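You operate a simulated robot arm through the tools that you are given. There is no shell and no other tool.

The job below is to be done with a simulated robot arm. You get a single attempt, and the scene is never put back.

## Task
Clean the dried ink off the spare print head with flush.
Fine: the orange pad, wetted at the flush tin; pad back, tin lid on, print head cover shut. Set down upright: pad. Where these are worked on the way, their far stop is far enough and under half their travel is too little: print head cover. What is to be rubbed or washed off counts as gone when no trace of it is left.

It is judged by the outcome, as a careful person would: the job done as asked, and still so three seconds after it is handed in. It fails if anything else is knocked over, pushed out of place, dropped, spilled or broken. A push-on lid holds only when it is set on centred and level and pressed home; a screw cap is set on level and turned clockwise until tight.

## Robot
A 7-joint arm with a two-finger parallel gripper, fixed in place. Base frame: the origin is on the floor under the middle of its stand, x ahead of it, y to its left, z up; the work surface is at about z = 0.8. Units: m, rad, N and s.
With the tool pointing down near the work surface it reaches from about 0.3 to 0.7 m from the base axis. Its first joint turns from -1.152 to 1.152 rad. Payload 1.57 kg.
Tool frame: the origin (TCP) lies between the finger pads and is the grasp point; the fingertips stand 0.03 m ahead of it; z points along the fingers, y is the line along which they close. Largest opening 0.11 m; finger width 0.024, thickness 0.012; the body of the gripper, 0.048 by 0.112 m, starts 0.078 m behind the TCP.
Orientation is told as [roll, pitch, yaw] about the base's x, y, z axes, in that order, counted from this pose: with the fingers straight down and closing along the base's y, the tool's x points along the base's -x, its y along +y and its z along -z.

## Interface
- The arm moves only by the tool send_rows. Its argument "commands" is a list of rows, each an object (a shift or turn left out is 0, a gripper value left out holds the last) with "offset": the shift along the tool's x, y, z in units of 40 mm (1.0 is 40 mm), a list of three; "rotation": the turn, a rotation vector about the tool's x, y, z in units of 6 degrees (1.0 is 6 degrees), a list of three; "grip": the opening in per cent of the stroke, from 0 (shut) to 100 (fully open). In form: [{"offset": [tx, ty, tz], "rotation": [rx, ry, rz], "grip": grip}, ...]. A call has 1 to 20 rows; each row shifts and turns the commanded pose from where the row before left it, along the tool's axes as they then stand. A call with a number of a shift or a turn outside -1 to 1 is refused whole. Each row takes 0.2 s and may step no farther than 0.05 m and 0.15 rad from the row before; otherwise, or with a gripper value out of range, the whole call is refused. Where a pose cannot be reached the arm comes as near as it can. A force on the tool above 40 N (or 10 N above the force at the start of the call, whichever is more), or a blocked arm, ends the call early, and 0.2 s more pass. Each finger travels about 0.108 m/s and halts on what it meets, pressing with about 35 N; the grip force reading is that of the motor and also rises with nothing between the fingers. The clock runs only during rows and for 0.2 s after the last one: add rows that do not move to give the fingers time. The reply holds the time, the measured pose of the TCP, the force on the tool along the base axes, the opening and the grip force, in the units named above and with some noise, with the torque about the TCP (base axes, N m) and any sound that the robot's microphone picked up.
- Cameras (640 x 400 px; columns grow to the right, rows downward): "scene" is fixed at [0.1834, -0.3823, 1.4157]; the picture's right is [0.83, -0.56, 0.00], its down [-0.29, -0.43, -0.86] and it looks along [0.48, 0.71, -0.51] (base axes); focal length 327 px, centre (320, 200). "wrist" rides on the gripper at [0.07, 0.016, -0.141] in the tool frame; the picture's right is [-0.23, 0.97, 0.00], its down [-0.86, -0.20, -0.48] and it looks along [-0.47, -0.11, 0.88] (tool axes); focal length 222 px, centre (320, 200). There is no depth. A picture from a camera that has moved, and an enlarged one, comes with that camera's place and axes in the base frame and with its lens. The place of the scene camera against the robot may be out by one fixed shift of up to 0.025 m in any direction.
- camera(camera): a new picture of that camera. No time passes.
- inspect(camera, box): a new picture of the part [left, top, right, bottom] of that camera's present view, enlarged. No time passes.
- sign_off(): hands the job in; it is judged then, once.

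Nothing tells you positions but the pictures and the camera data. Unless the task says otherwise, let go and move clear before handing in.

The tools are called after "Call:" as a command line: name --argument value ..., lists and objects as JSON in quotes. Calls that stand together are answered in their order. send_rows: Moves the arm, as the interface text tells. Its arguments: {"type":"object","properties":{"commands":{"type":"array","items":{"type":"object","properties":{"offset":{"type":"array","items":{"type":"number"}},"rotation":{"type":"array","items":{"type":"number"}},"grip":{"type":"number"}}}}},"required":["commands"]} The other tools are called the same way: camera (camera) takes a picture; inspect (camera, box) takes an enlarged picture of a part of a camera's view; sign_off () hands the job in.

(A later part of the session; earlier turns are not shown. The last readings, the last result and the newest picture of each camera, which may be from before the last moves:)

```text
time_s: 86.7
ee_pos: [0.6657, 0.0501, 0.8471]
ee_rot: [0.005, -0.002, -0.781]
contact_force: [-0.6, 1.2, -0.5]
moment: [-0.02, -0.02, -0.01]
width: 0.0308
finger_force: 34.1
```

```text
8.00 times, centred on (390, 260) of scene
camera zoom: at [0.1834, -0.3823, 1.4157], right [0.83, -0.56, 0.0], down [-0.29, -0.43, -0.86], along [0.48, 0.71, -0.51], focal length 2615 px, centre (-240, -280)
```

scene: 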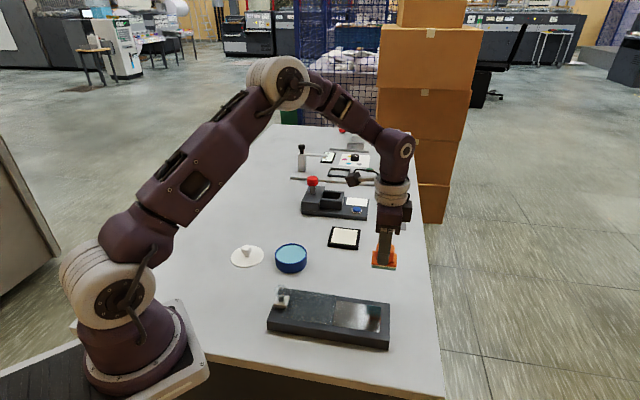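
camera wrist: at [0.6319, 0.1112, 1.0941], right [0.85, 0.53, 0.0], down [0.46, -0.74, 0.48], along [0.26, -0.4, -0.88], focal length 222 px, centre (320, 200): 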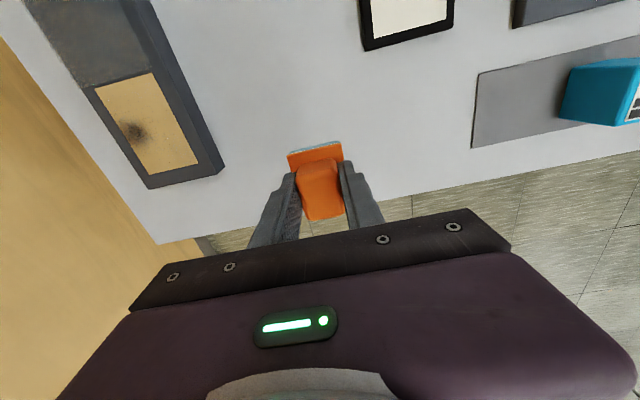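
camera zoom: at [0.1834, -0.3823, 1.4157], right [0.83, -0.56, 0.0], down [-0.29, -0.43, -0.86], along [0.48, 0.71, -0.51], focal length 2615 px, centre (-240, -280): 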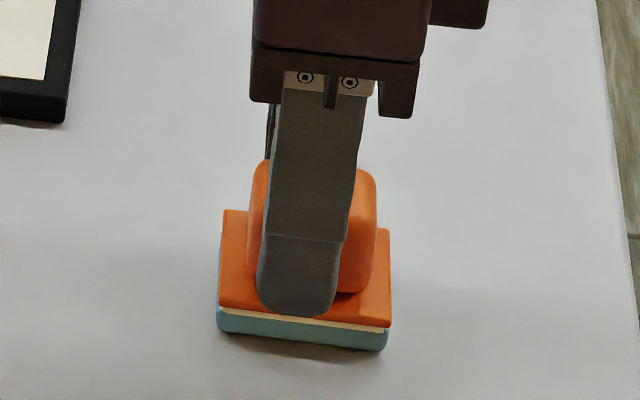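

Call:
send_rows --commands '[{"offset": [0, 0, 0.025]}, {"offset": [0, 0, 0]}, {"offset": [0, 0, 0.02]}, {"offset": [0, 0, 0]}]'

Call:
inspect --camera "scene" --box '[360, 235, 420, 285]'

```text
time_s: 87.7
ee_pos: [0.6674, 0.0486, 0.8464]
ee_rot: [0.006, -0.003, -0.781]
contact_force: [-4.8, 0.5, 15.1]
moment: [-0.09, 0.48, -0.05]
width: 0.0309
finger_force: 35.1
```

```text
8.00 times, centred on (390, 260) of scene
camera zoom: at [0.1829, -0.3823, 1.4157], right [0.83, -0.56, 0.0], down [-0.29, -0.43, -0.86], along [0.48, 0.71, -0.51], focal length 2615 px, centre (-240, -280)
```

zoom: 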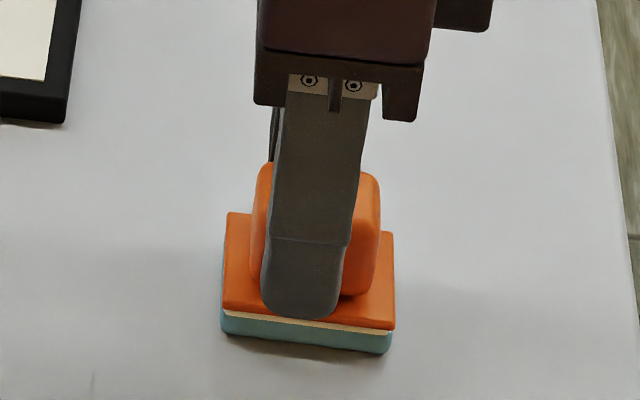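

The pad rests on the table within about 1–2 mm of its original spot. I'll ease the pressure and release.

Call:
send_rows --commands '[{"offset": [0.03, 0, -0.012]}, {"offset": [0, 0, 0]}, {"offset": [0, 0, 0], "grip": 55}, {"offset": [0, 0, 0]}, {"offset": [0, 0, 0]}]'

Call:
inspect --camera "scene" --box '[360, 235, 420, 285]'

Call:
inspect --camera "wrist" --box '[240, 90, 400, 230]'

```text
time_s: 88.9
ee_pos: [0.6662, 0.0503, 0.8475]
ee_rot: [0.006, -0.001, -0.781]
contact_force: [0.6, 5.0, 12.1]
moment: [-0.15, 0.28, -0.07]
width: 0.0572
finger_force: 0.0
```

```text
8.00 times, centred on (390, 260) of scene
camera zoom: at [0.1831, -0.3823, 1.4157], right [0.83, -0.56, 0.0], down [-0.29, -0.43, -0.86], along [0.48, 0.71, -0.51], focal length 2615 px, centre (-240, -280)
```

zoom: 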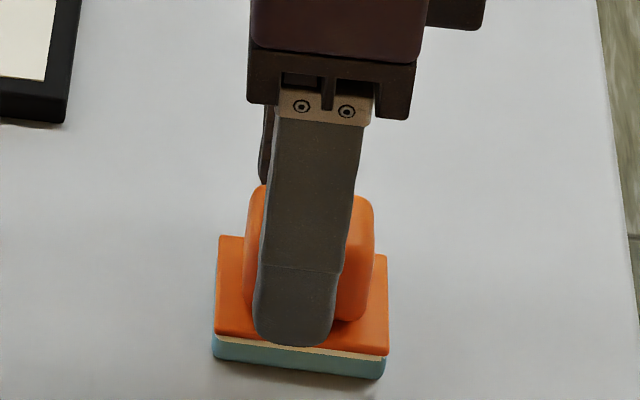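

```text
2.86 times, centred on (320, 160) of wrist
camera zoom: at [0.6268, 0.1115, 0.9867], right [0.85, 0.53, 0.01], down [0.46, -0.74, 0.48], along [0.26, -0.4, -0.88], focal length 635 px, centre (320, 314)
```

zoom: 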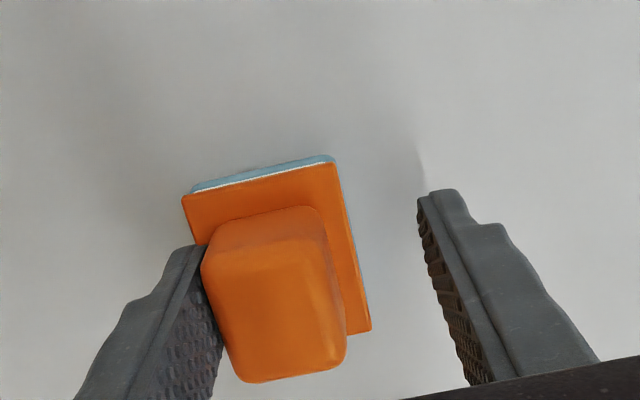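

On opening, a fingertip was still pressing on the pad's base and dragged it about 11 mm sideways. It's upright; I'll rise clear of the base, recentre over it, regrip higher and put it back.

Call:
send_rows --commands '[{"offset": [0, 0, -0.1]}, {"offset": [0, 0, -0.1]}, {"offset": [0, -0.14, 0]}, {"offset": [0, -0.14, 0]}, {"offset": [0, 0, 0]}, {"offset": [0, 0, 0]}]'

Call:
inspect --camera "scene" --box '[360, 235, 420, 285]'

Call:
inspect --camera "wrist" --box '[240, 90, 400, 230]'

```text
time_s: 90.3
ee_pos: [0.6554, 0.0419, 0.8544]
ee_rot: [0.005, -0.002, -0.782]
contact_force: [-0.4, 0.1, 0.2]
moment: [0.05, 0.02, 0.03]
width: 0.0605
finger_force: 0.0
```

```text
8.00 times, centred on (390, 260) of scene
camera zoom: at [0.1834, -0.3823, 1.4157], right [0.83, -0.56, 0.0], down [-0.29, -0.43, -0.86], along [0.48, 0.71, -0.51], focal length 2615 px, centre (-240, -280)
```

zoom: 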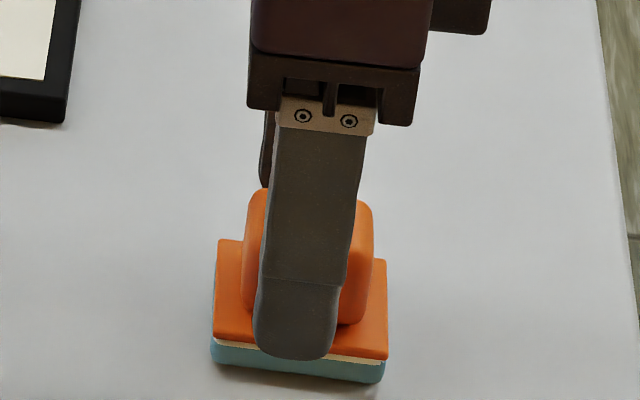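

```text
2.86 times, centred on (320, 160) of wrist
camera zoom: at [0.6179, 0.1027, 0.9945], right [0.85, 0.53, 0.01], down [0.46, -0.74, 0.48], along [0.26, -0.4, -0.88], focal length 635 px, centre (320, 314)
```

zoom: 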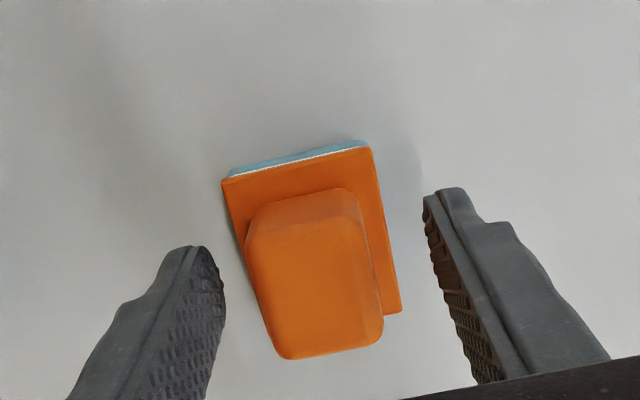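

Call:
send_rows --commands '[{"offset": [0, -0.03, 0], "grip": 15}, {"offset": [0, 0, 0]}, {"offset": [0, 0, 0]}, {"offset": [0, 0, 0]}]'

Call:
inspect --camera "wrist" --box '[240, 90, 400, 230]'

```text
time_s: 91.3
ee_pos: [0.6565, 0.0405, 0.854]
ee_rot: [0.006, -0.002, -0.781]
contact_force: [1.1, -0.4, 2.5]
moment: [-0.05, 0.01, 0.03]
width: 0.031
finger_force: 34.5
```

```text
2.86 times, centred on (320, 160) of wrist
camera zoom: at [0.6176, 0.1019, 0.9947], right [0.85, 0.53, 0.01], down [0.46, -0.74, 0.48], along [0.26, -0.4, -0.88], focal length 635 px, centre (320, 314)
```

zoom: 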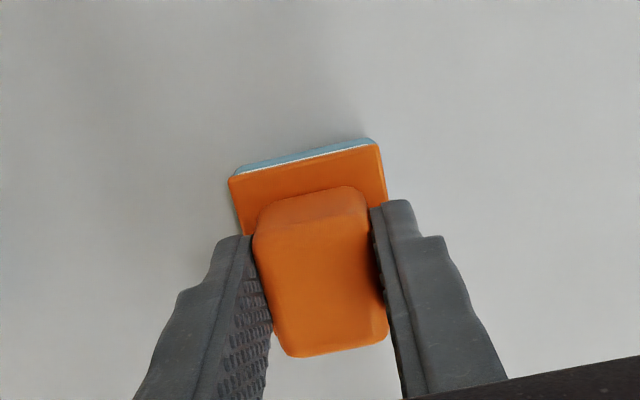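

Call:
send_rows --commands '[{"offset": [0, 0, -0.1]}, {"offset": [-0.01, 0.16, 0]}, {"offset": [-0.01, 0.16, 0]}, {"offset": [0, 0, 0]}, {"offset": [0, 0, 0.06]}, {"offset": [0, 0, 0]}, {"offset": [0, 0, 0]}]'

Call:
inspect --camera "scene" --box '[360, 235, 420, 285]'

Call:
inspect --camera "wrist" --box '[240, 90, 400, 230]'

```text
time_s: 92.9
ee_pos: [0.6654, 0.0503, 0.8545]
ee_rot: [0.004, -0.003, -0.782]
contact_force: [-0.7, 0.3, -0.4]
moment: [0.01, 0.01, -0.01]
width: 0.0309
finger_force: 34.5
```

```text
8.00 times, centred on (390, 260) of scene
camera zoom: at [0.1834, -0.3823, 1.4157], right [0.83, -0.56, 0.0], down [-0.29, -0.43, -0.86], along [0.48, 0.71, -0.51], focal length 2615 px, centre (-240, -280)
```

zoom: 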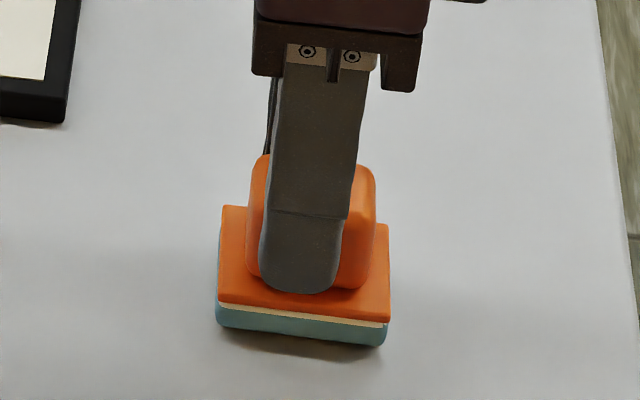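

```text
2.86 times, centred on (320, 160) of wrist
camera zoom: at [0.6277, 0.1115, 0.9964], right [0.85, 0.53, 0.01], down [0.46, -0.74, 0.48], along [0.26, -0.4, -0.88], focal length 635 px, centre (320, 314)
```

zoom: 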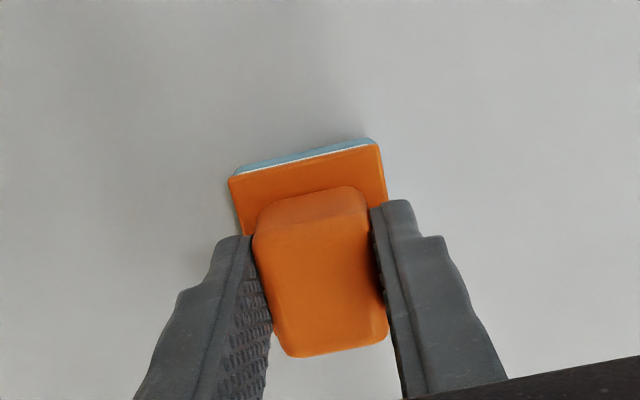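

Call:
send_rows --commands '[{"offset": [0, -0.025, 0.02]}, {"offset": [0, 0, 0.012]}, {"offset": [0, 0, 0]}]'

```text
time_s: 93.7
ee_pos: [0.665, 0.0495, 0.8549]
ee_rot: [0.005, 0.0, -0.781]
contact_force: [0.3, -0.1, -0.9]
moment: [0.0, 0.01, 0.02]
width: 0.031
finger_force: 34.9
```

Call:
send_rows --commands '[{"offset": [0, 0, 0.015]}, {"offset": [0, 0, 0]}]'

Call:
inspect --camera "scene" --box '[360, 235, 420, 285]'

```text
time_s: 94.3
ee_pos: [0.6645, 0.0494, 0.8537]
ee_rot: [0.006, -0.001, -0.781]
contact_force: [-0.9, 0.4, 3.4]
moment: [-0.02, 0.09, 0.03]
width: 0.0308
finger_force: 34.9
```

```text
8.00 times, centred on (390, 260) of scene
camera zoom: at [0.1833, -0.3823, 1.4157], right [0.83, -0.56, 0.0], down [-0.29, -0.43, -0.86], along [0.48, 0.71, -0.51], focal length 2615 px, centre (-240, -280)
```

zoom: 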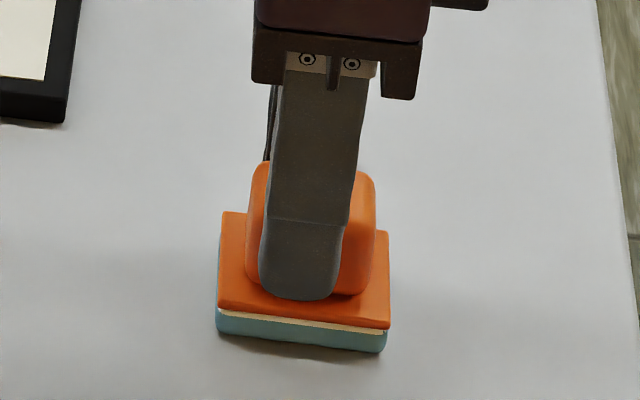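

Contact at 3 N, matching its original picture position. Releasing now with the fingertips clear of the base.

Call:
send_rows --commands '[{"offset": [0, 0, 0], "grip": 60}, {"offset": [0, 0, 0]}, {"offset": [0, 0, 0]}, {"offset": [0, 0, -0.5]}, {"offset": [0, 0, -0.9]}, {"offset": [0, 0, -0.9]}, {"offset": [0, 0, 0]}]'

Call:
inspect --camera "scene" --box '[360, 235, 420, 285]'

Call:
camera --camera "scene"

Call:
camera --camera "wrist"

```text
time_s: 95.9
ee_pos: [0.6668, 0.0499, 0.9465]
ee_rot: [0.005, -0.002, -0.784]
contact_force: [-0.8, 0.4, 0.0]
moment: [0.03, 0.02, 0.0]
width: 0.0659
finger_force: 0.0
```

```text
8.00 times, centred on (390, 260) of scene
camera zoom: at [0.1834, -0.3823, 1.4157], right [0.83, -0.56, 0.0], down [-0.29, -0.43, -0.86], along [0.48, 0.71, -0.51], focal length 2615 px, centre (-240, -280)
```

zoom: 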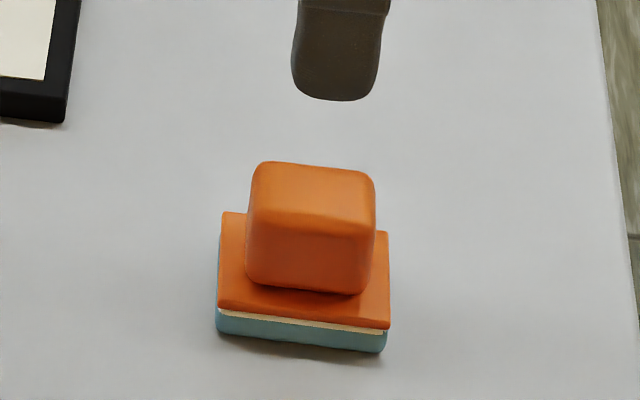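

```text
taken
```

scene: 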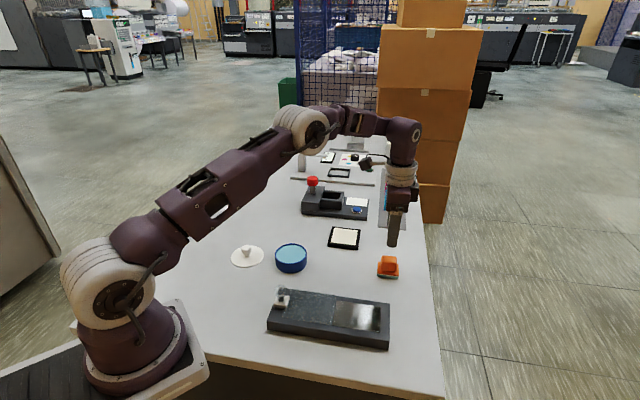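

```text
taken
camera wrist: at [0.6292, 0.1115, 1.088], right [0.85, 0.53, 0.01], down [0.46, -0.74, 0.48], along [0.26, -0.4, -0.88], focal length 222 px, centre (320, 200)
```

wrist: 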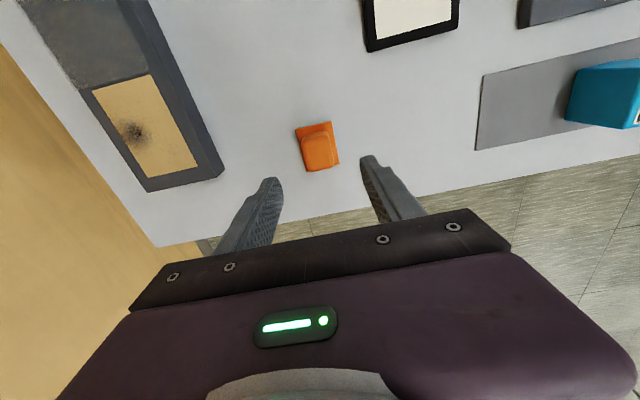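

The pad stands upright at its place. Let me re-inspect the head surface before closing up.

Call:
inspect --camera "scene" --box '[340, 290, 390, 340]'

Call:
inspect --camera "wrist" --box '[80, 60, 220, 190]'

```text
8.00 times, centred on (365, 315) of scene
camera zoom: at [0.1834, -0.3823, 1.4157], right [0.83, -0.56, 0.0], down [-0.29, -0.43, -0.86], along [0.48, 0.71, -0.51], focal length 2615 px, centre (-40, -720)
```

zoom: 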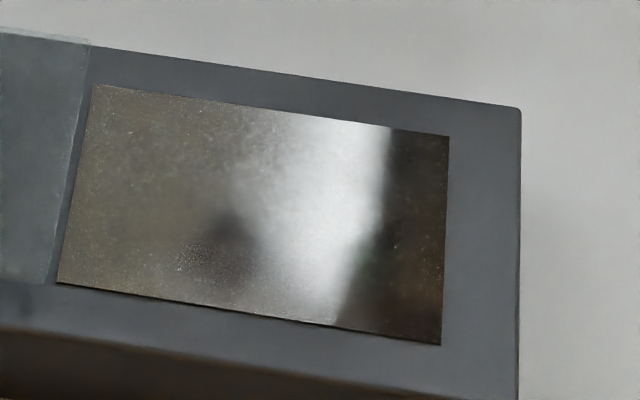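

```text
3.08 times, centred on (150, 125) of wrist
camera zoom: at [0.6292, 0.1115, 1.088], right [0.85, 0.53, 0.01], down [0.46, -0.74, 0.48], along [0.26, -0.4, -0.88], focal length 684 px, centre (843, 431)
```

zoom: 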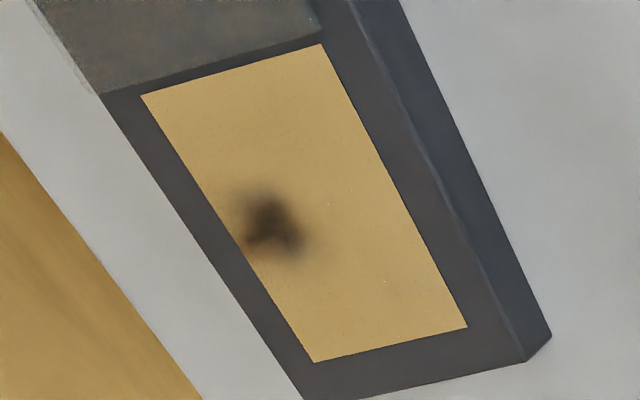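

The dark blob matches the computed mirror position of the scene camera, so the head is clean. Next I return to the tin lid.

Call:
send_rows --commands '[{"offset": [0, 0, -0.2], "rotation": [0.048, 0.02, 0]}, {"offset": [0.956, -0.028, 0], "grip": 55}, {"offset": [0.956, -0.028, 0]}, {"offset": [0.956, -0.028, 0]}, {"offset": [0.956, -0.028, 0]}, {"offset": [0.956, -0.028, 0]}, {"offset": [0.956, -0.028, 0]}, {"offset": [0.956, -0.028, 0]}, {"offset": [0.956, -0.028, 0]}, {"offset": [0.956, -0.028, 0]}, {"offset": [0.956, -0.028, 0]}, {"offset": [0, 0, 0]}, {"offset": [0, 0, 0]}]'

Call:
camera --camera "wrist"

Call:
inspect --camera "wrist" --box '[240, 70, 400, 210]'

Call:
inspect --camera "scene" --box '[215, 205, 315, 285]'

```text
time_s: 98.7
ee_pos: [0.385, 0.31, 0.9527]
ee_rot: [-0.001, -0.001, -0.782]
contact_force: [0.5, -0.6, -0.5]
moment: [0.01, 0.01, -0.02]
width: 0.0607
finger_force: 0.2
```

```text
taken
camera wrist: at [0.347, 0.3714, 1.0933], right [0.85, 0.53, 0.0], down [0.47, -0.74, 0.48], along [0.25, -0.41, -0.88], focal length 222 px, centre (320, 200)
```

wrist: 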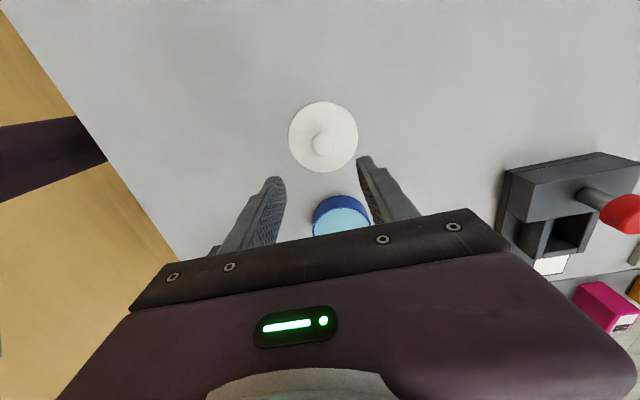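

```text
2.86 times, centred on (320, 140) of wrist
camera zoom: at [0.347, 0.3714, 1.0933], right [0.85, 0.53, 0.0], down [0.47, -0.74, 0.48], along [0.25, -0.41, -0.88], focal length 635 px, centre (320, 371)
```

zoom: 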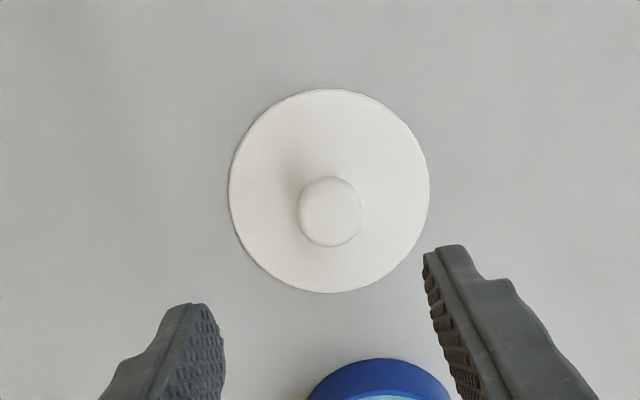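

```text
5.00 times, centred on (265, 245) of scene
camera zoom: at [0.1834, -0.3823, 1.4157], right [0.83, -0.56, 0.0], down [-0.29, -0.43, -0.86], along [0.48, 0.71, -0.51], focal length 1634 px, centre (595, -25)
```

zoom: 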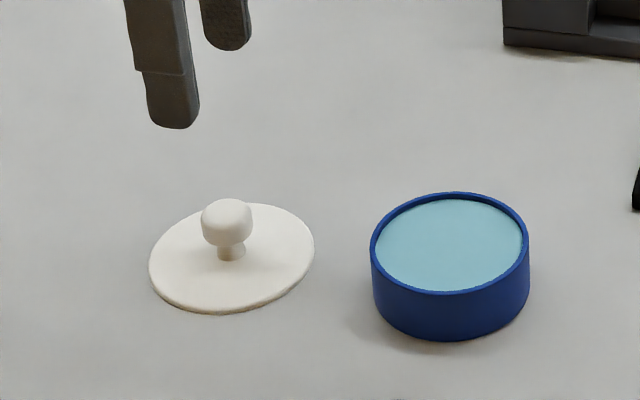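

The lid sits on the table, knob about 5 mm off my axis. I'll correct and descend, checking before closing.

Call:
send_rows --commands '[{"offset": [0.03, 0.117, 0.7]}, {"offset": [0, 0, 0.7]}, {"offset": [0, 0, 0.65]}, {"offset": [0, 0, 0]}, {"offset": [0, 0, 0]}]'

Call:
inspect --camera "wrist" --box '[240, 90, 400, 230]'

Call:
inspect --camera "scene" --box '[215, 225, 275, 270]'

```text
time_s: 99.9
ee_pos: [0.3873, 0.3165, 0.869]
ee_rot: [0.0, 0.0, -0.779]
contact_force: [-0.2, 1.0, 0.1]
moment: [0.03, -0.01, -0.01]
width: 0.0609
finger_force: 0.0
```

```text
2.86 times, centred on (320, 160) of wrist
camera zoom: at [0.3504, 0.3777, 1.0101], right [0.85, 0.53, 0.0], down [0.47, -0.74, 0.48], along [0.25, -0.41, -0.88], focal length 635 px, centre (320, 314)
```

zoom: 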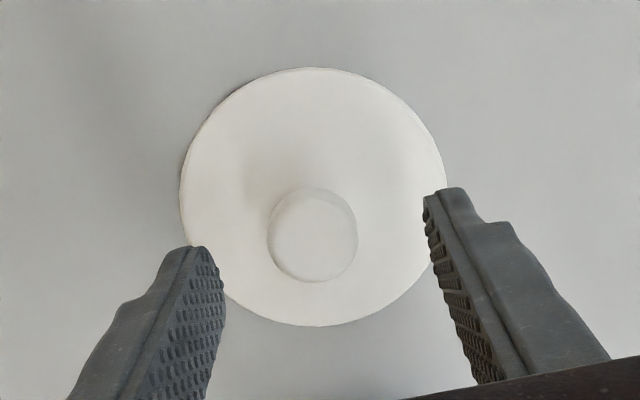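

```text
8.89 times, centred on (245, 248) of scene
camera zoom: at [0.1834, -0.3823, 1.4157], right [0.83, -0.56, 0.0], down [-0.29, -0.43, -0.86], along [0.48, 0.71, -0.51], focal length 2905 px, centre (987, -222)
```

zoom: 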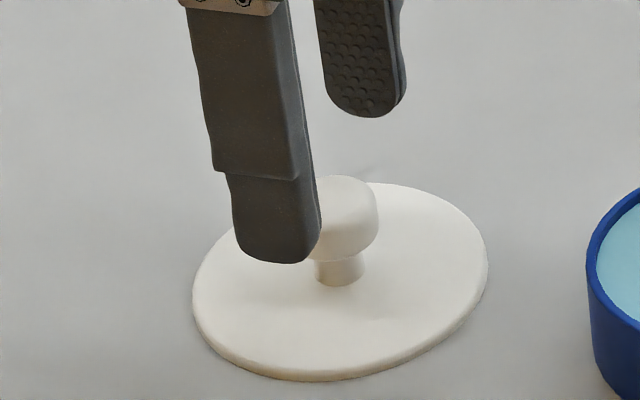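

Call:
send_rows --commands '[{"offset": [-0.02, -0.06, 0.35]}, {"offset": [0, 0, 0.32]}, {"offset": [0, 0, 0]}, {"offset": [0, 0, 0]}]'

Call:
inspect --camera "wrist" --box '[240, 90, 400, 230]'

Call:
inspect --camera "scene" --box '[215, 225, 275, 270]'

```text
time_s: 100.9
ee_pos: [0.3869, 0.3142, 0.8443]
ee_rot: [-0.001, 0.0, -0.78]
contact_force: [0.6, -0.6, 0.0]
moment: [0.01, -0.03, 0.01]
width: 0.0605
finger_force: 0.0
```

```text
2.86 times, centred on (320, 160) of wrist
camera zoom: at [0.3486, 0.3753, 0.985], right [0.85, 0.53, 0.0], down [0.47, -0.74, 0.48], along [0.25, -0.41, -0.88], focal length 635 px, centre (320, 314)
```

zoom: 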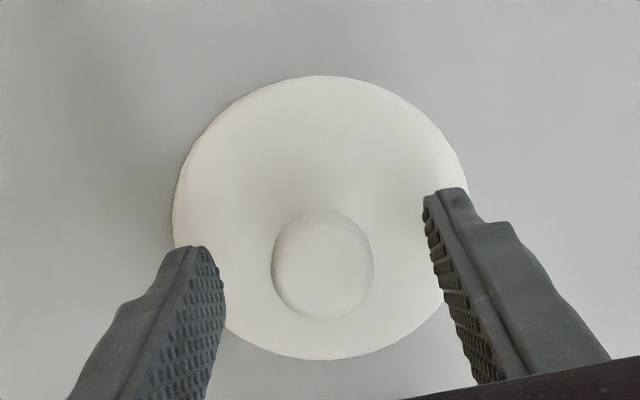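

```text
8.89 times, centred on (245, 248) of scene
camera zoom: at [0.1834, -0.3823, 1.4157], right [0.83, -0.56, 0.0], down [-0.29, -0.43, -0.86], along [0.48, 0.71, -0.51], focal length 2905 px, centre (987, -222)
```

zoom: 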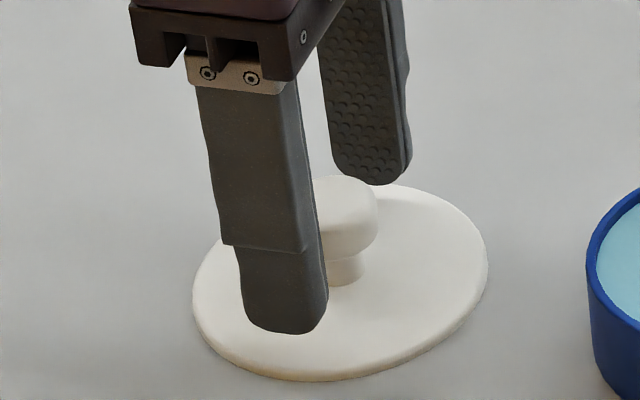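

Call:
send_rows --commands '[{"offset": [0, 0, 0.1]}, {"offset": [0, 0, 0.06]}, {"offset": [0, 0, 0]}, {"offset": [0, 0, 0]}]'

Call:
inspect --camera "wrist" --box '[240, 90, 400, 230]'

Call:
inspect --camera "scene" --box '[215, 225, 275, 270]'

```text
time_s: 101.9
ee_pos: [0.3882, 0.3135, 0.8383]
ee_rot: [0.0, 0.001, -0.782]
contact_force: [-0.1, -0.3, -0.2]
moment: [0.01, 0.0, 0.01]
width: 0.0604
finger_force: 0.1
```

```text
2.86 times, centred on (320, 160) of wrist
camera zoom: at [0.3498, 0.3747, 0.9793], right [0.85, 0.53, 0.0], down [0.47, -0.74, 0.48], along [0.25, -0.41, -0.88], focal length 635 px, centre (320, 314)
```

zoom: 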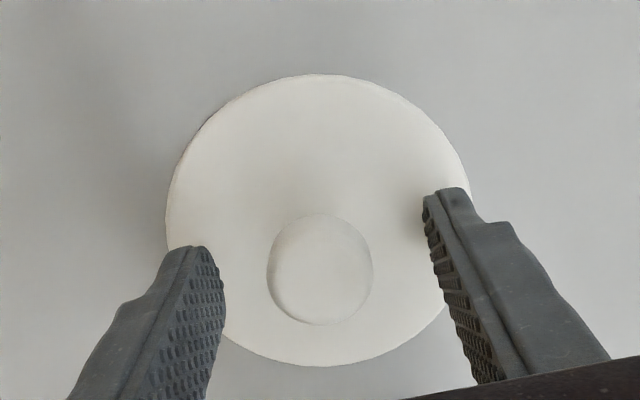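

```text
8.89 times, centred on (245, 248) of scene
camera zoom: at [0.1834, -0.3823, 1.4157], right [0.83, -0.56, 0.0], down [-0.29, -0.43, -0.86], along [0.48, 0.71, -0.51], focal length 2905 px, centre (987, -222)
```

zoom: 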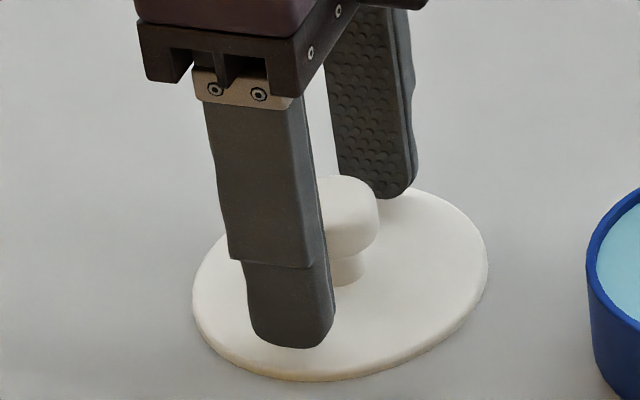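

Call:
send_rows --commands '[{"offset": [0, -0.01, 0], "grip": 10}, {"offset": [0, 0, 0]}, {"offset": [0, 0, 0]}, {"offset": [0, 0, 0]}]'

Call:
inspect --camera "wrist" --box '[240, 90, 400, 230]'

```text
time_s: 102.9
ee_pos: [0.3864, 0.3124, 0.8376]
ee_rot: [-0.002, -0.001, -0.783]
contact_force: [0.4, -0.7, 3.0]
moment: [-0.03, 0.0, 0.02]
width: 0.0265
finger_force: 35.3
```

```text
2.86 times, centred on (320, 160) of wrist
camera zoom: at [0.3499, 0.3748, 0.9792], right [0.85, 0.53, 0.0], down [0.47, -0.74, 0.48], along [0.25, -0.41, -0.88], focal length 635 px, centre (320, 314)
```

zoom: 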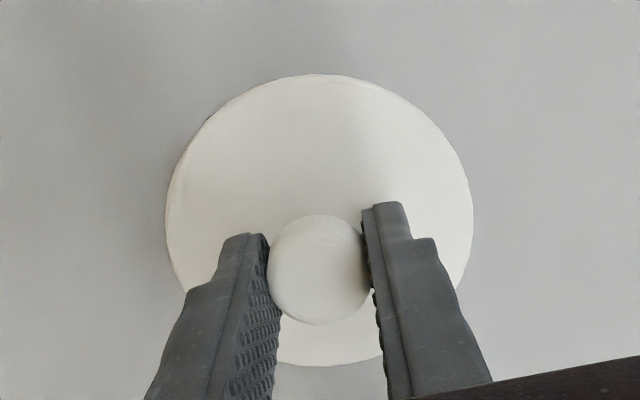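

The lid is gripped in the same way as before. I'll lift it and carry it back over the tin.

Call:
send_rows --commands '[{"offset": [0, 0, -0.3]}, {"offset": [0, 0, -0.7]}, {"offset": [0, 0, -0.7]}, {"offset": [0, 0, -0.6]}, {"offset": [-0.8, -0.008, 0]}, {"offset": [-0.8, -0.008, 0]}, {"offset": [-0.8, -0.008, 0]}, {"offset": [-0.8, -0.008, 0]}, {"offset": [0, 0, 0]}, {"offset": [0, 0, 0]}]'

Call:
inspect --camera "wrist" --box '[240, 70, 400, 210]'

Call:
inspect --camera "scene" --box '[250, 200, 340, 280]'

```text
time_s: 105.1
ee_pos: [0.4767, 0.2207, 0.9283]
ee_rot: [0.001, 0.0, -0.779]
contact_force: [0.2, 0.3, -0.5]
moment: [-0.02, 0.01, 0.02]
width: 0.0266
finger_force: 35.1
```

```text
2.86 times, centred on (320, 140) of wrist
camera zoom: at [0.4392, 0.2814, 1.069], right [0.85, 0.53, 0.0], down [0.47, -0.74, 0.48], along [0.25, -0.41, -0.88], focal length 635 px, centre (320, 371)
```

zoom: 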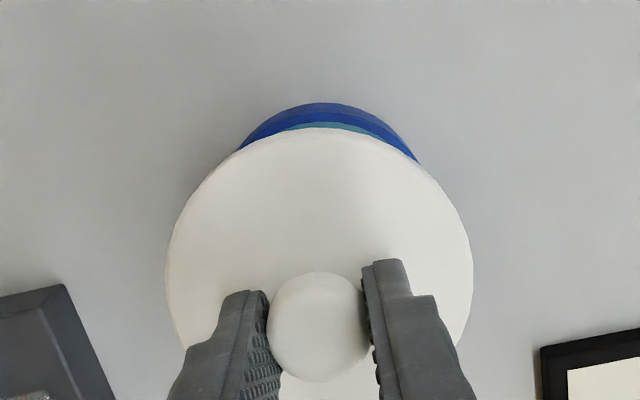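

```text
5.00 times, centred on (295, 240) of scene
camera zoom: at [0.1834, -0.3824, 1.4157], right [0.83, -0.56, 0.0], down [-0.29, -0.43, -0.86], along [0.48, 0.71, -0.51], focal length 1634 px, centre (445, 0)
```

zoom: 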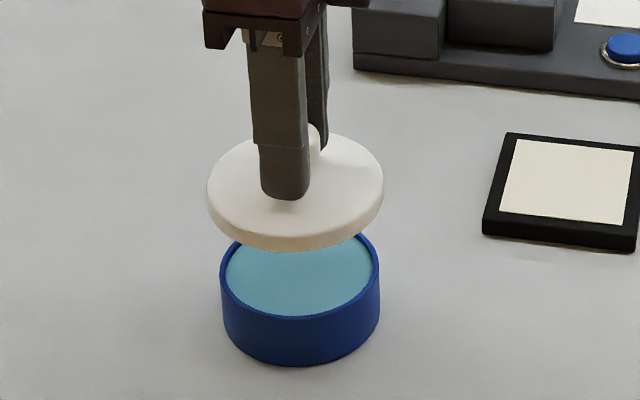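

Call:
send_rows --commands '[{"offset": [0, 0.03, 0.5]}, {"offset": [0, 0, 0.4]}, {"offset": [0, 0, 0.25]}, {"offset": [0, 0, 0]}, {"offset": [0, 0, 0]}]'

Call:
inspect --camera "wrist" --box '[240, 70, 400, 210]'

Call:
inspect --camera "scene" --box '[260, 225, 325, 275]'

```text
time_s: 106.3
ee_pos: [0.4776, 0.2201, 0.8841]
ee_rot: [-0.001, 0.002, -0.781]
contact_force: [0.3, -0.3, 0.1]
moment: [0.0, -0.02, -0.01]
width: 0.0265
finger_force: 34.8
```

```text
2.86 times, centred on (320, 140) of wrist
camera zoom: at [0.4395, 0.2823, 1.0243], right [0.85, 0.53, 0.0], down [0.47, -0.74, 0.48], along [0.25, -0.41, -0.88], focal length 635 px, centre (320, 371)
```

zoom: 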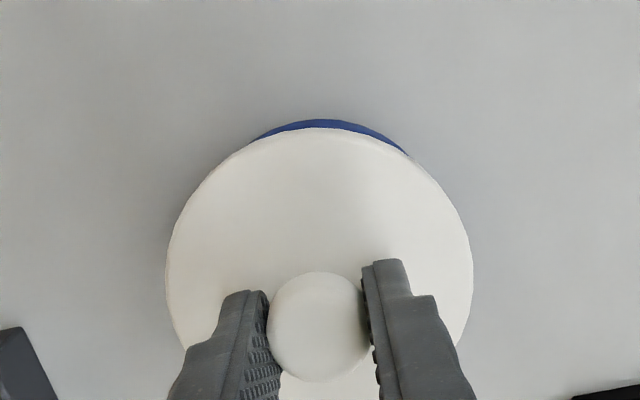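

```text
8.00 times, centred on (292, 250) of scene
camera zoom: at [0.1834, -0.3823, 1.4157], right [0.83, -0.56, 0.0], down [-0.29, -0.43, -0.86], along [0.48, 0.71, -0.51], focal length 2615 px, centre (540, -200)
```

zoom: 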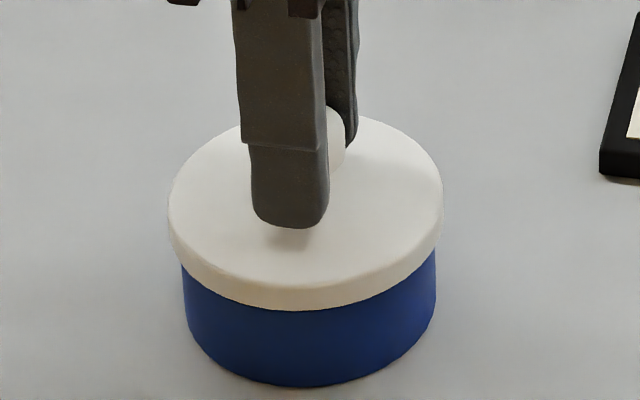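

Scene view shows the lid aligned left–right with the tin; the wrist view suggests it needs about 2 mm toward the far side. I'll correct and lower gently until it touches.

Call:
send_rows --commands '[{"offset": [0, 0.05, 0]}, {"offset": [0, 0, 0.1]}, {"offset": [0, 0, 0.07]}, {"offset": [0, 0, 0]}, {"offset": [0, 0, 0]}]'

Call:
inspect --camera "wrist" --box '[240, 70, 400, 210]'

Call:
inspect --camera "scene" --box '[260, 225, 325, 275]'

```text
time_s: 107.5
ee_pos: [0.4792, 0.2231, 0.8763]
ee_rot: [-0.001, -0.002, -0.782]
contact_force: [-0.7, -1.2, -0.2]
moment: [0.04, 0.01, 0.01]
width: 0.0268
finger_force: 34.6
```

```text
2.86 times, centred on (320, 140) of wrist
camera zoom: at [0.4411, 0.2844, 1.0179], right [0.85, 0.53, 0.0], down [0.47, -0.74, 0.48], along [0.25, -0.41, -0.88], focal length 635 px, centre (320, 371)
```

zoom: 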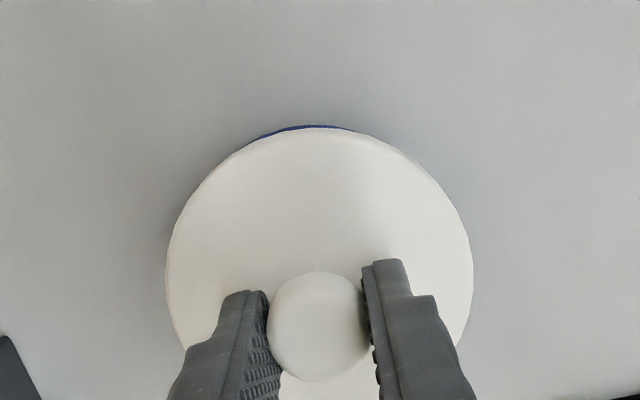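

```text
8.00 times, centred on (292, 250) of scene
camera zoom: at [0.1834, -0.3823, 1.4157], right [0.83, -0.56, 0.0], down [-0.29, -0.43, -0.86], along [0.48, 0.71, -0.51], focal length 2615 px, centre (540, -200)
```

zoom: 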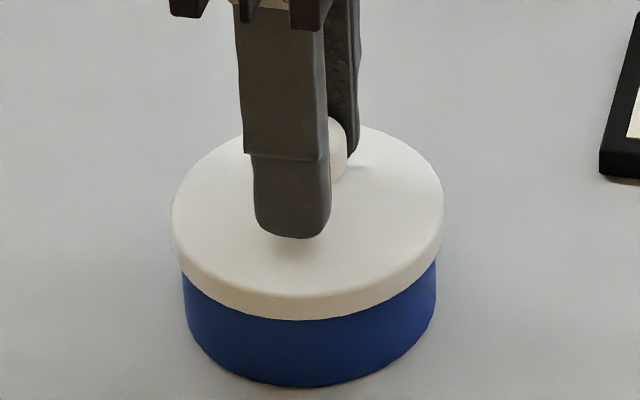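

Call:
send_rows --commands '[{"offset": [0.015, -0.028, 0.03]}, {"offset": [0, 0, 0.03]}, {"offset": [0, 0, 0]}, {"offset": [0, 0, 0]}]'

Call:
inspect --camera "wrist" --box '[240, 70, 400, 210]'

Call:
inspect --camera "scene" --box '[260, 225, 325, 275]'

```text
time_s: 108.5
ee_pos: [0.4781, 0.2222, 0.8741]
ee_rot: [0.0, -0.001, -0.782]
contact_force: [0.7, 0.6, -0.6]
moment: [0.01, -0.01, -0.02]
width: 0.0266
finger_force: 35.3
```

```text
2.86 times, centred on (320, 140) of wrist
camera zoom: at [0.4399, 0.2845, 1.0152], right [0.85, 0.53, 0.0], down [0.47, -0.74, 0.48], along [0.25, -0.41, -0.88], focal length 635 px, centre (320, 371)
```

zoom: 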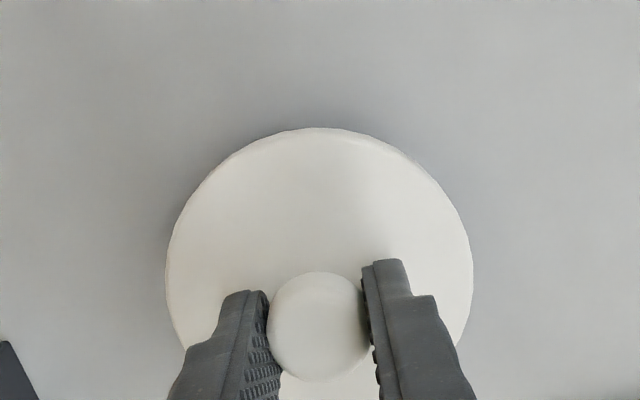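

```text
8.00 times, centred on (292, 250) of scene
camera zoom: at [0.1834, -0.3823, 1.4157], right [0.83, -0.56, 0.0], down [-0.29, -0.43, -0.86], along [0.48, 0.71, -0.51], focal length 2615 px, centre (540, -200)
```

zoom: 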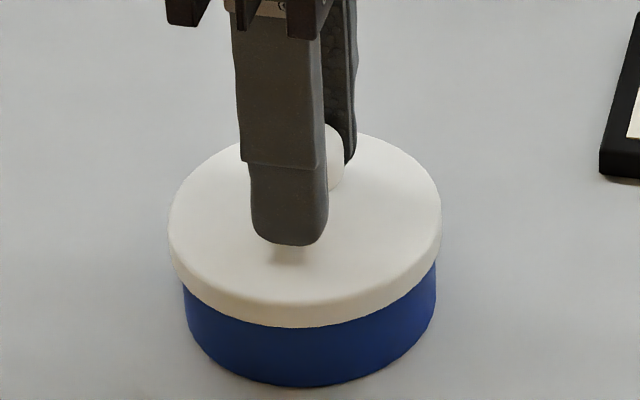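

Call:
send_rows --commands '[{"offset": [-0.01, 0, 0.04]}, {"offset": [0, 0, 0]}, {"offset": [0, 0, 0.03]}, {"offset": [0, 0, 0]}]'

Call:
inspect --camera "scene" --box '[260, 225, 325, 275]'

```text
time_s: 109.5
ee_pos: [0.4781, 0.2238, 0.8705]
ee_rot: [-0.001, 0.0, -0.783]
contact_force: [-0.2, -0.9, -1.2]
moment: [-0.04, 0.0, -0.03]
width: 0.0264
finger_force: 35.2
```

```text
8.00 times, centred on (292, 250) of scene
camera zoom: at [0.1834, -0.3823, 1.4157], right [0.83, -0.56, 0.0], down [-0.29, -0.43, -0.86], along [0.48, 0.71, -0.51], focal length 2615 px, centre (540, -200)
```

zoom: 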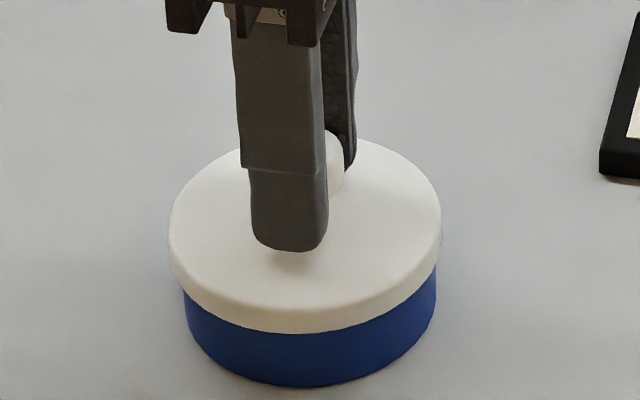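

Call:
send_rows --commands '[{"offset": [0, 0, 0.025]}, {"offset": [0, 0, 0]}, {"offset": [0, 0, 0.02]}, {"offset": [0, 0, 0]}]'

Call:
inspect --camera "scene" --box '[260, 225, 325, 275]'

```text
time_s: 110.5
ee_pos: [0.4787, 0.2239, 0.871]
ee_rot: [-0.001, 0.001, -0.784]
contact_force: [1.0, -0.6, -1.4]
moment: [0.0, 0.0, -0.01]
width: 0.0267
finger_force: 35.1
```

```text
8.00 times, centred on (292, 250) of scene
camera zoom: at [0.1834, -0.3823, 1.4157], right [0.83, -0.56, 0.0], down [-0.29, -0.43, -0.86], along [0.48, 0.71, -0.51], focal length 2615 px, centre (540, -200)
```

zoom: 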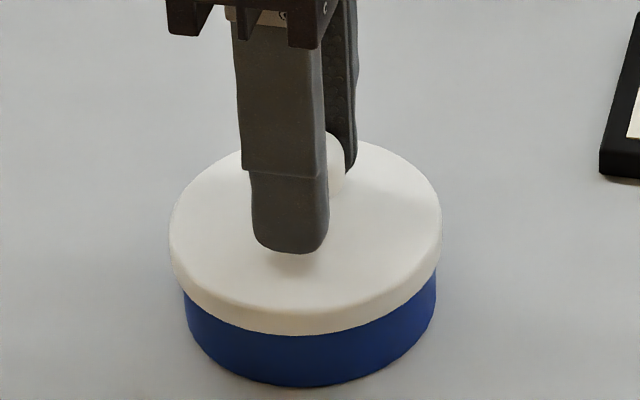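

Call:
send_rows --commands '[{"offset": [0, 0, 0.025]}, {"offset": [0, 0, 0]}, {"offset": [0, 0, 0.02]}, {"offset": [0, 0, 0]}]'

Call:
inspect --camera "scene" --box '[260, 225, 325, 275]'

Call:
inspect --camera "wrist" --box '[240, 70, 400, 210]'

```text
time_s: 111.3
ee_pos: [0.478, 0.2219, 0.8698]
ee_rot: [-0.001, -0.001, -0.782]
contact_force: [-6.2, -2.9, 13.1]
moment: [-0.05, 0.13, 0.01]
width: 0.0263
finger_force: 35.0
heard: snap
stopped in row 3: the force on the tool passed its limit at 45 N (the readings are from after the stop); the commanded pose is now the measured one
```

```text
8.00 times, centred on (292, 250) of scene
camera zoom: at [0.183, -0.3825, 1.4157], right [0.83, -0.56, 0.0], down [-0.29, -0.43, -0.86], along [0.48, 0.71, -0.51], focal length 2615 px, centre (540, -200)
```

zoom: 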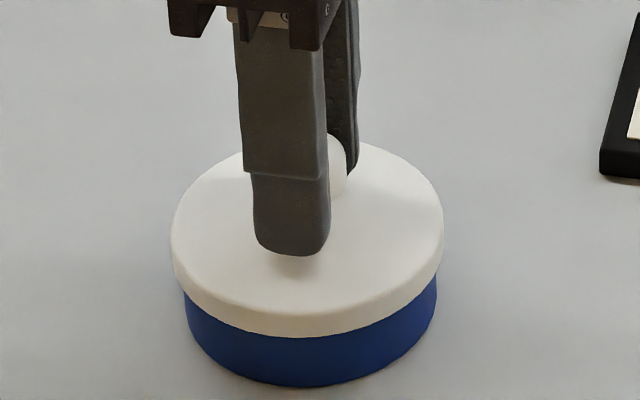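

```text
2.86 times, centred on (320, 140) of wrist
camera zoom: at [0.4402, 0.2839, 1.0114], right [0.85, 0.53, 0.0], down [0.47, -0.74, 0.48], along [0.25, -0.41, -0.88], focal length 635 px, centre (320, 371)
```

zoom: 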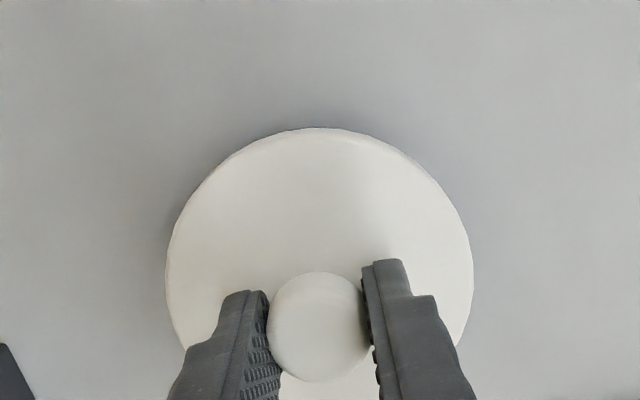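

A snap: the lid went home, and it looks level and centred. I'll unload the vertical force, then open.

Call:
send_rows --commands '[{"offset": [0, -0.02, -0.008]}, {"offset": [0, 0, 0]}]'

```text
time_s: 111.9
ee_pos: [0.4784, 0.2217, 0.8705]
ee_rot: [0.0, 0.0, -0.782]
contact_force: [-4.9, -0.3, 3.2]
moment: [0.0, 0.05, -0.01]
width: 0.0267
finger_force: 35.4
```

Call:
send_rows --commands '[{"offset": [0, -0.01, 0], "grip": 45}, {"offset": [0, 0, 0]}, {"offset": [0, 0, 0]}]'

Call:
inspect --camera "scene" --box '[260, 225, 325, 275]'

Call:
inspect --camera "wrist" --box '[240, 70, 400, 210]'

```text
time_s: 112.7
ee_pos: [0.4784, 0.2214, 0.871]
ee_rot: [0.0, -0.001, -0.782]
contact_force: [0.3, -0.1, 0.2]
moment: [-0.03, 0.01, -0.03]
width: 0.0497
finger_force: 0.1
```

```text
8.00 times, centred on (292, 250) of scene
camera zoom: at [0.1834, -0.3823, 1.4157], right [0.83, -0.56, 0.0], down [-0.29, -0.43, -0.86], along [0.48, 0.71, -0.51], focal length 2615 px, centre (540, -200)
```

zoom: 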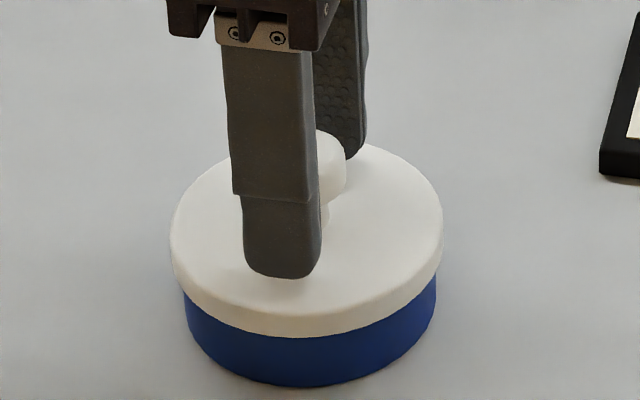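

```text
2.86 times, centred on (320, 140) of wrist
camera zoom: at [0.44, 0.2838, 1.0116], right [0.85, 0.53, 0.0], down [0.47, -0.74, 0.48], along [0.25, -0.41, -0.88], focal length 635 px, centre (320, 371)
```

zoom: 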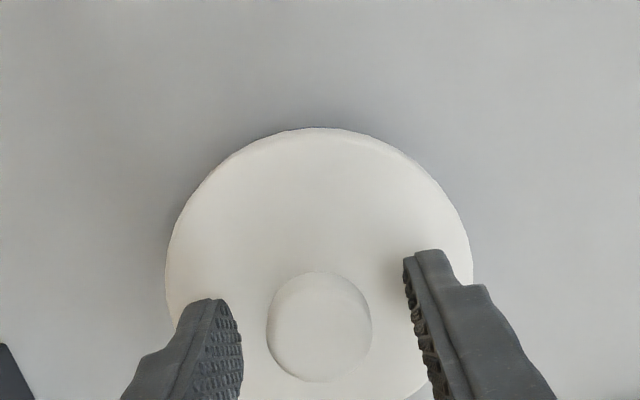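

The lid stayed put on release. To be sure it is fully home I'll press down gently with the two fingertips, one each side of the knob.

Call:
send_rows --commands '[{"offset": [0, 0, 0.05]}, {"offset": [0, 0, 0.03]}, {"offset": [0, 0, 0]}]'

```text
time_s: 113.5
ee_pos: [0.4774, 0.2226, 0.8674]
ee_rot: [-0.001, -0.001, -0.782]
contact_force: [0.2, -0.3, 1.0]
moment: [0.01, 0.01, 0.01]
width: 0.0496
finger_force: 0.0
```

Call:
send_rows --commands '[{"offset": [0, 0, 0.02]}, {"offset": [0, 0, 0.015]}, {"offset": [0, 0, 0]}]'

```text
time_s: 114.3
ee_pos: [0.4772, 0.2212, 0.8674]
ee_rot: [0.003, -0.002, -0.783]
contact_force: [0.3, 0.8, 16.9]
moment: [-0.02, 0.07, -0.03]
width: 0.0497
finger_force: 0.0
```

Call:
send_rows --commands '[{"offset": [0, 0, 0.02]}, {"offset": [0, 0, 0]}]'

Call:
inspect --camera "scene" --box '[260, 225, 325, 275]'

```text
time_s: 114.9
ee_pos: [0.4768, 0.2223, 0.8669]
ee_rot: [0.002, -0.001, -0.784]
contact_force: [-4.5, -2.5, 12.0]
moment: [-0.12, 0.22, -0.02]
width: 0.0496
finger_force: 0.2
stopped in row 2: the force on the tool passed its limit at 41 N (the readings are from after the stop); the commanded pose is now the measured one
```

```text
8.00 times, centred on (292, 250) of scene
camera zoom: at [0.1831, -0.3825, 1.4157], right [0.83, -0.56, 0.0], down [-0.29, -0.43, -0.86], along [0.48, 0.71, -0.51], focal length 2615 px, centre (540, -200)
```

zoom: 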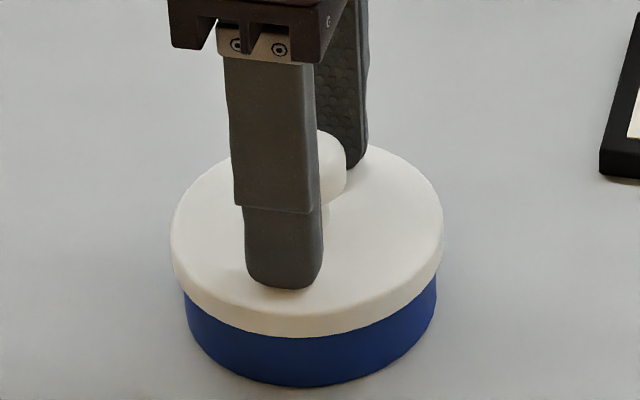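

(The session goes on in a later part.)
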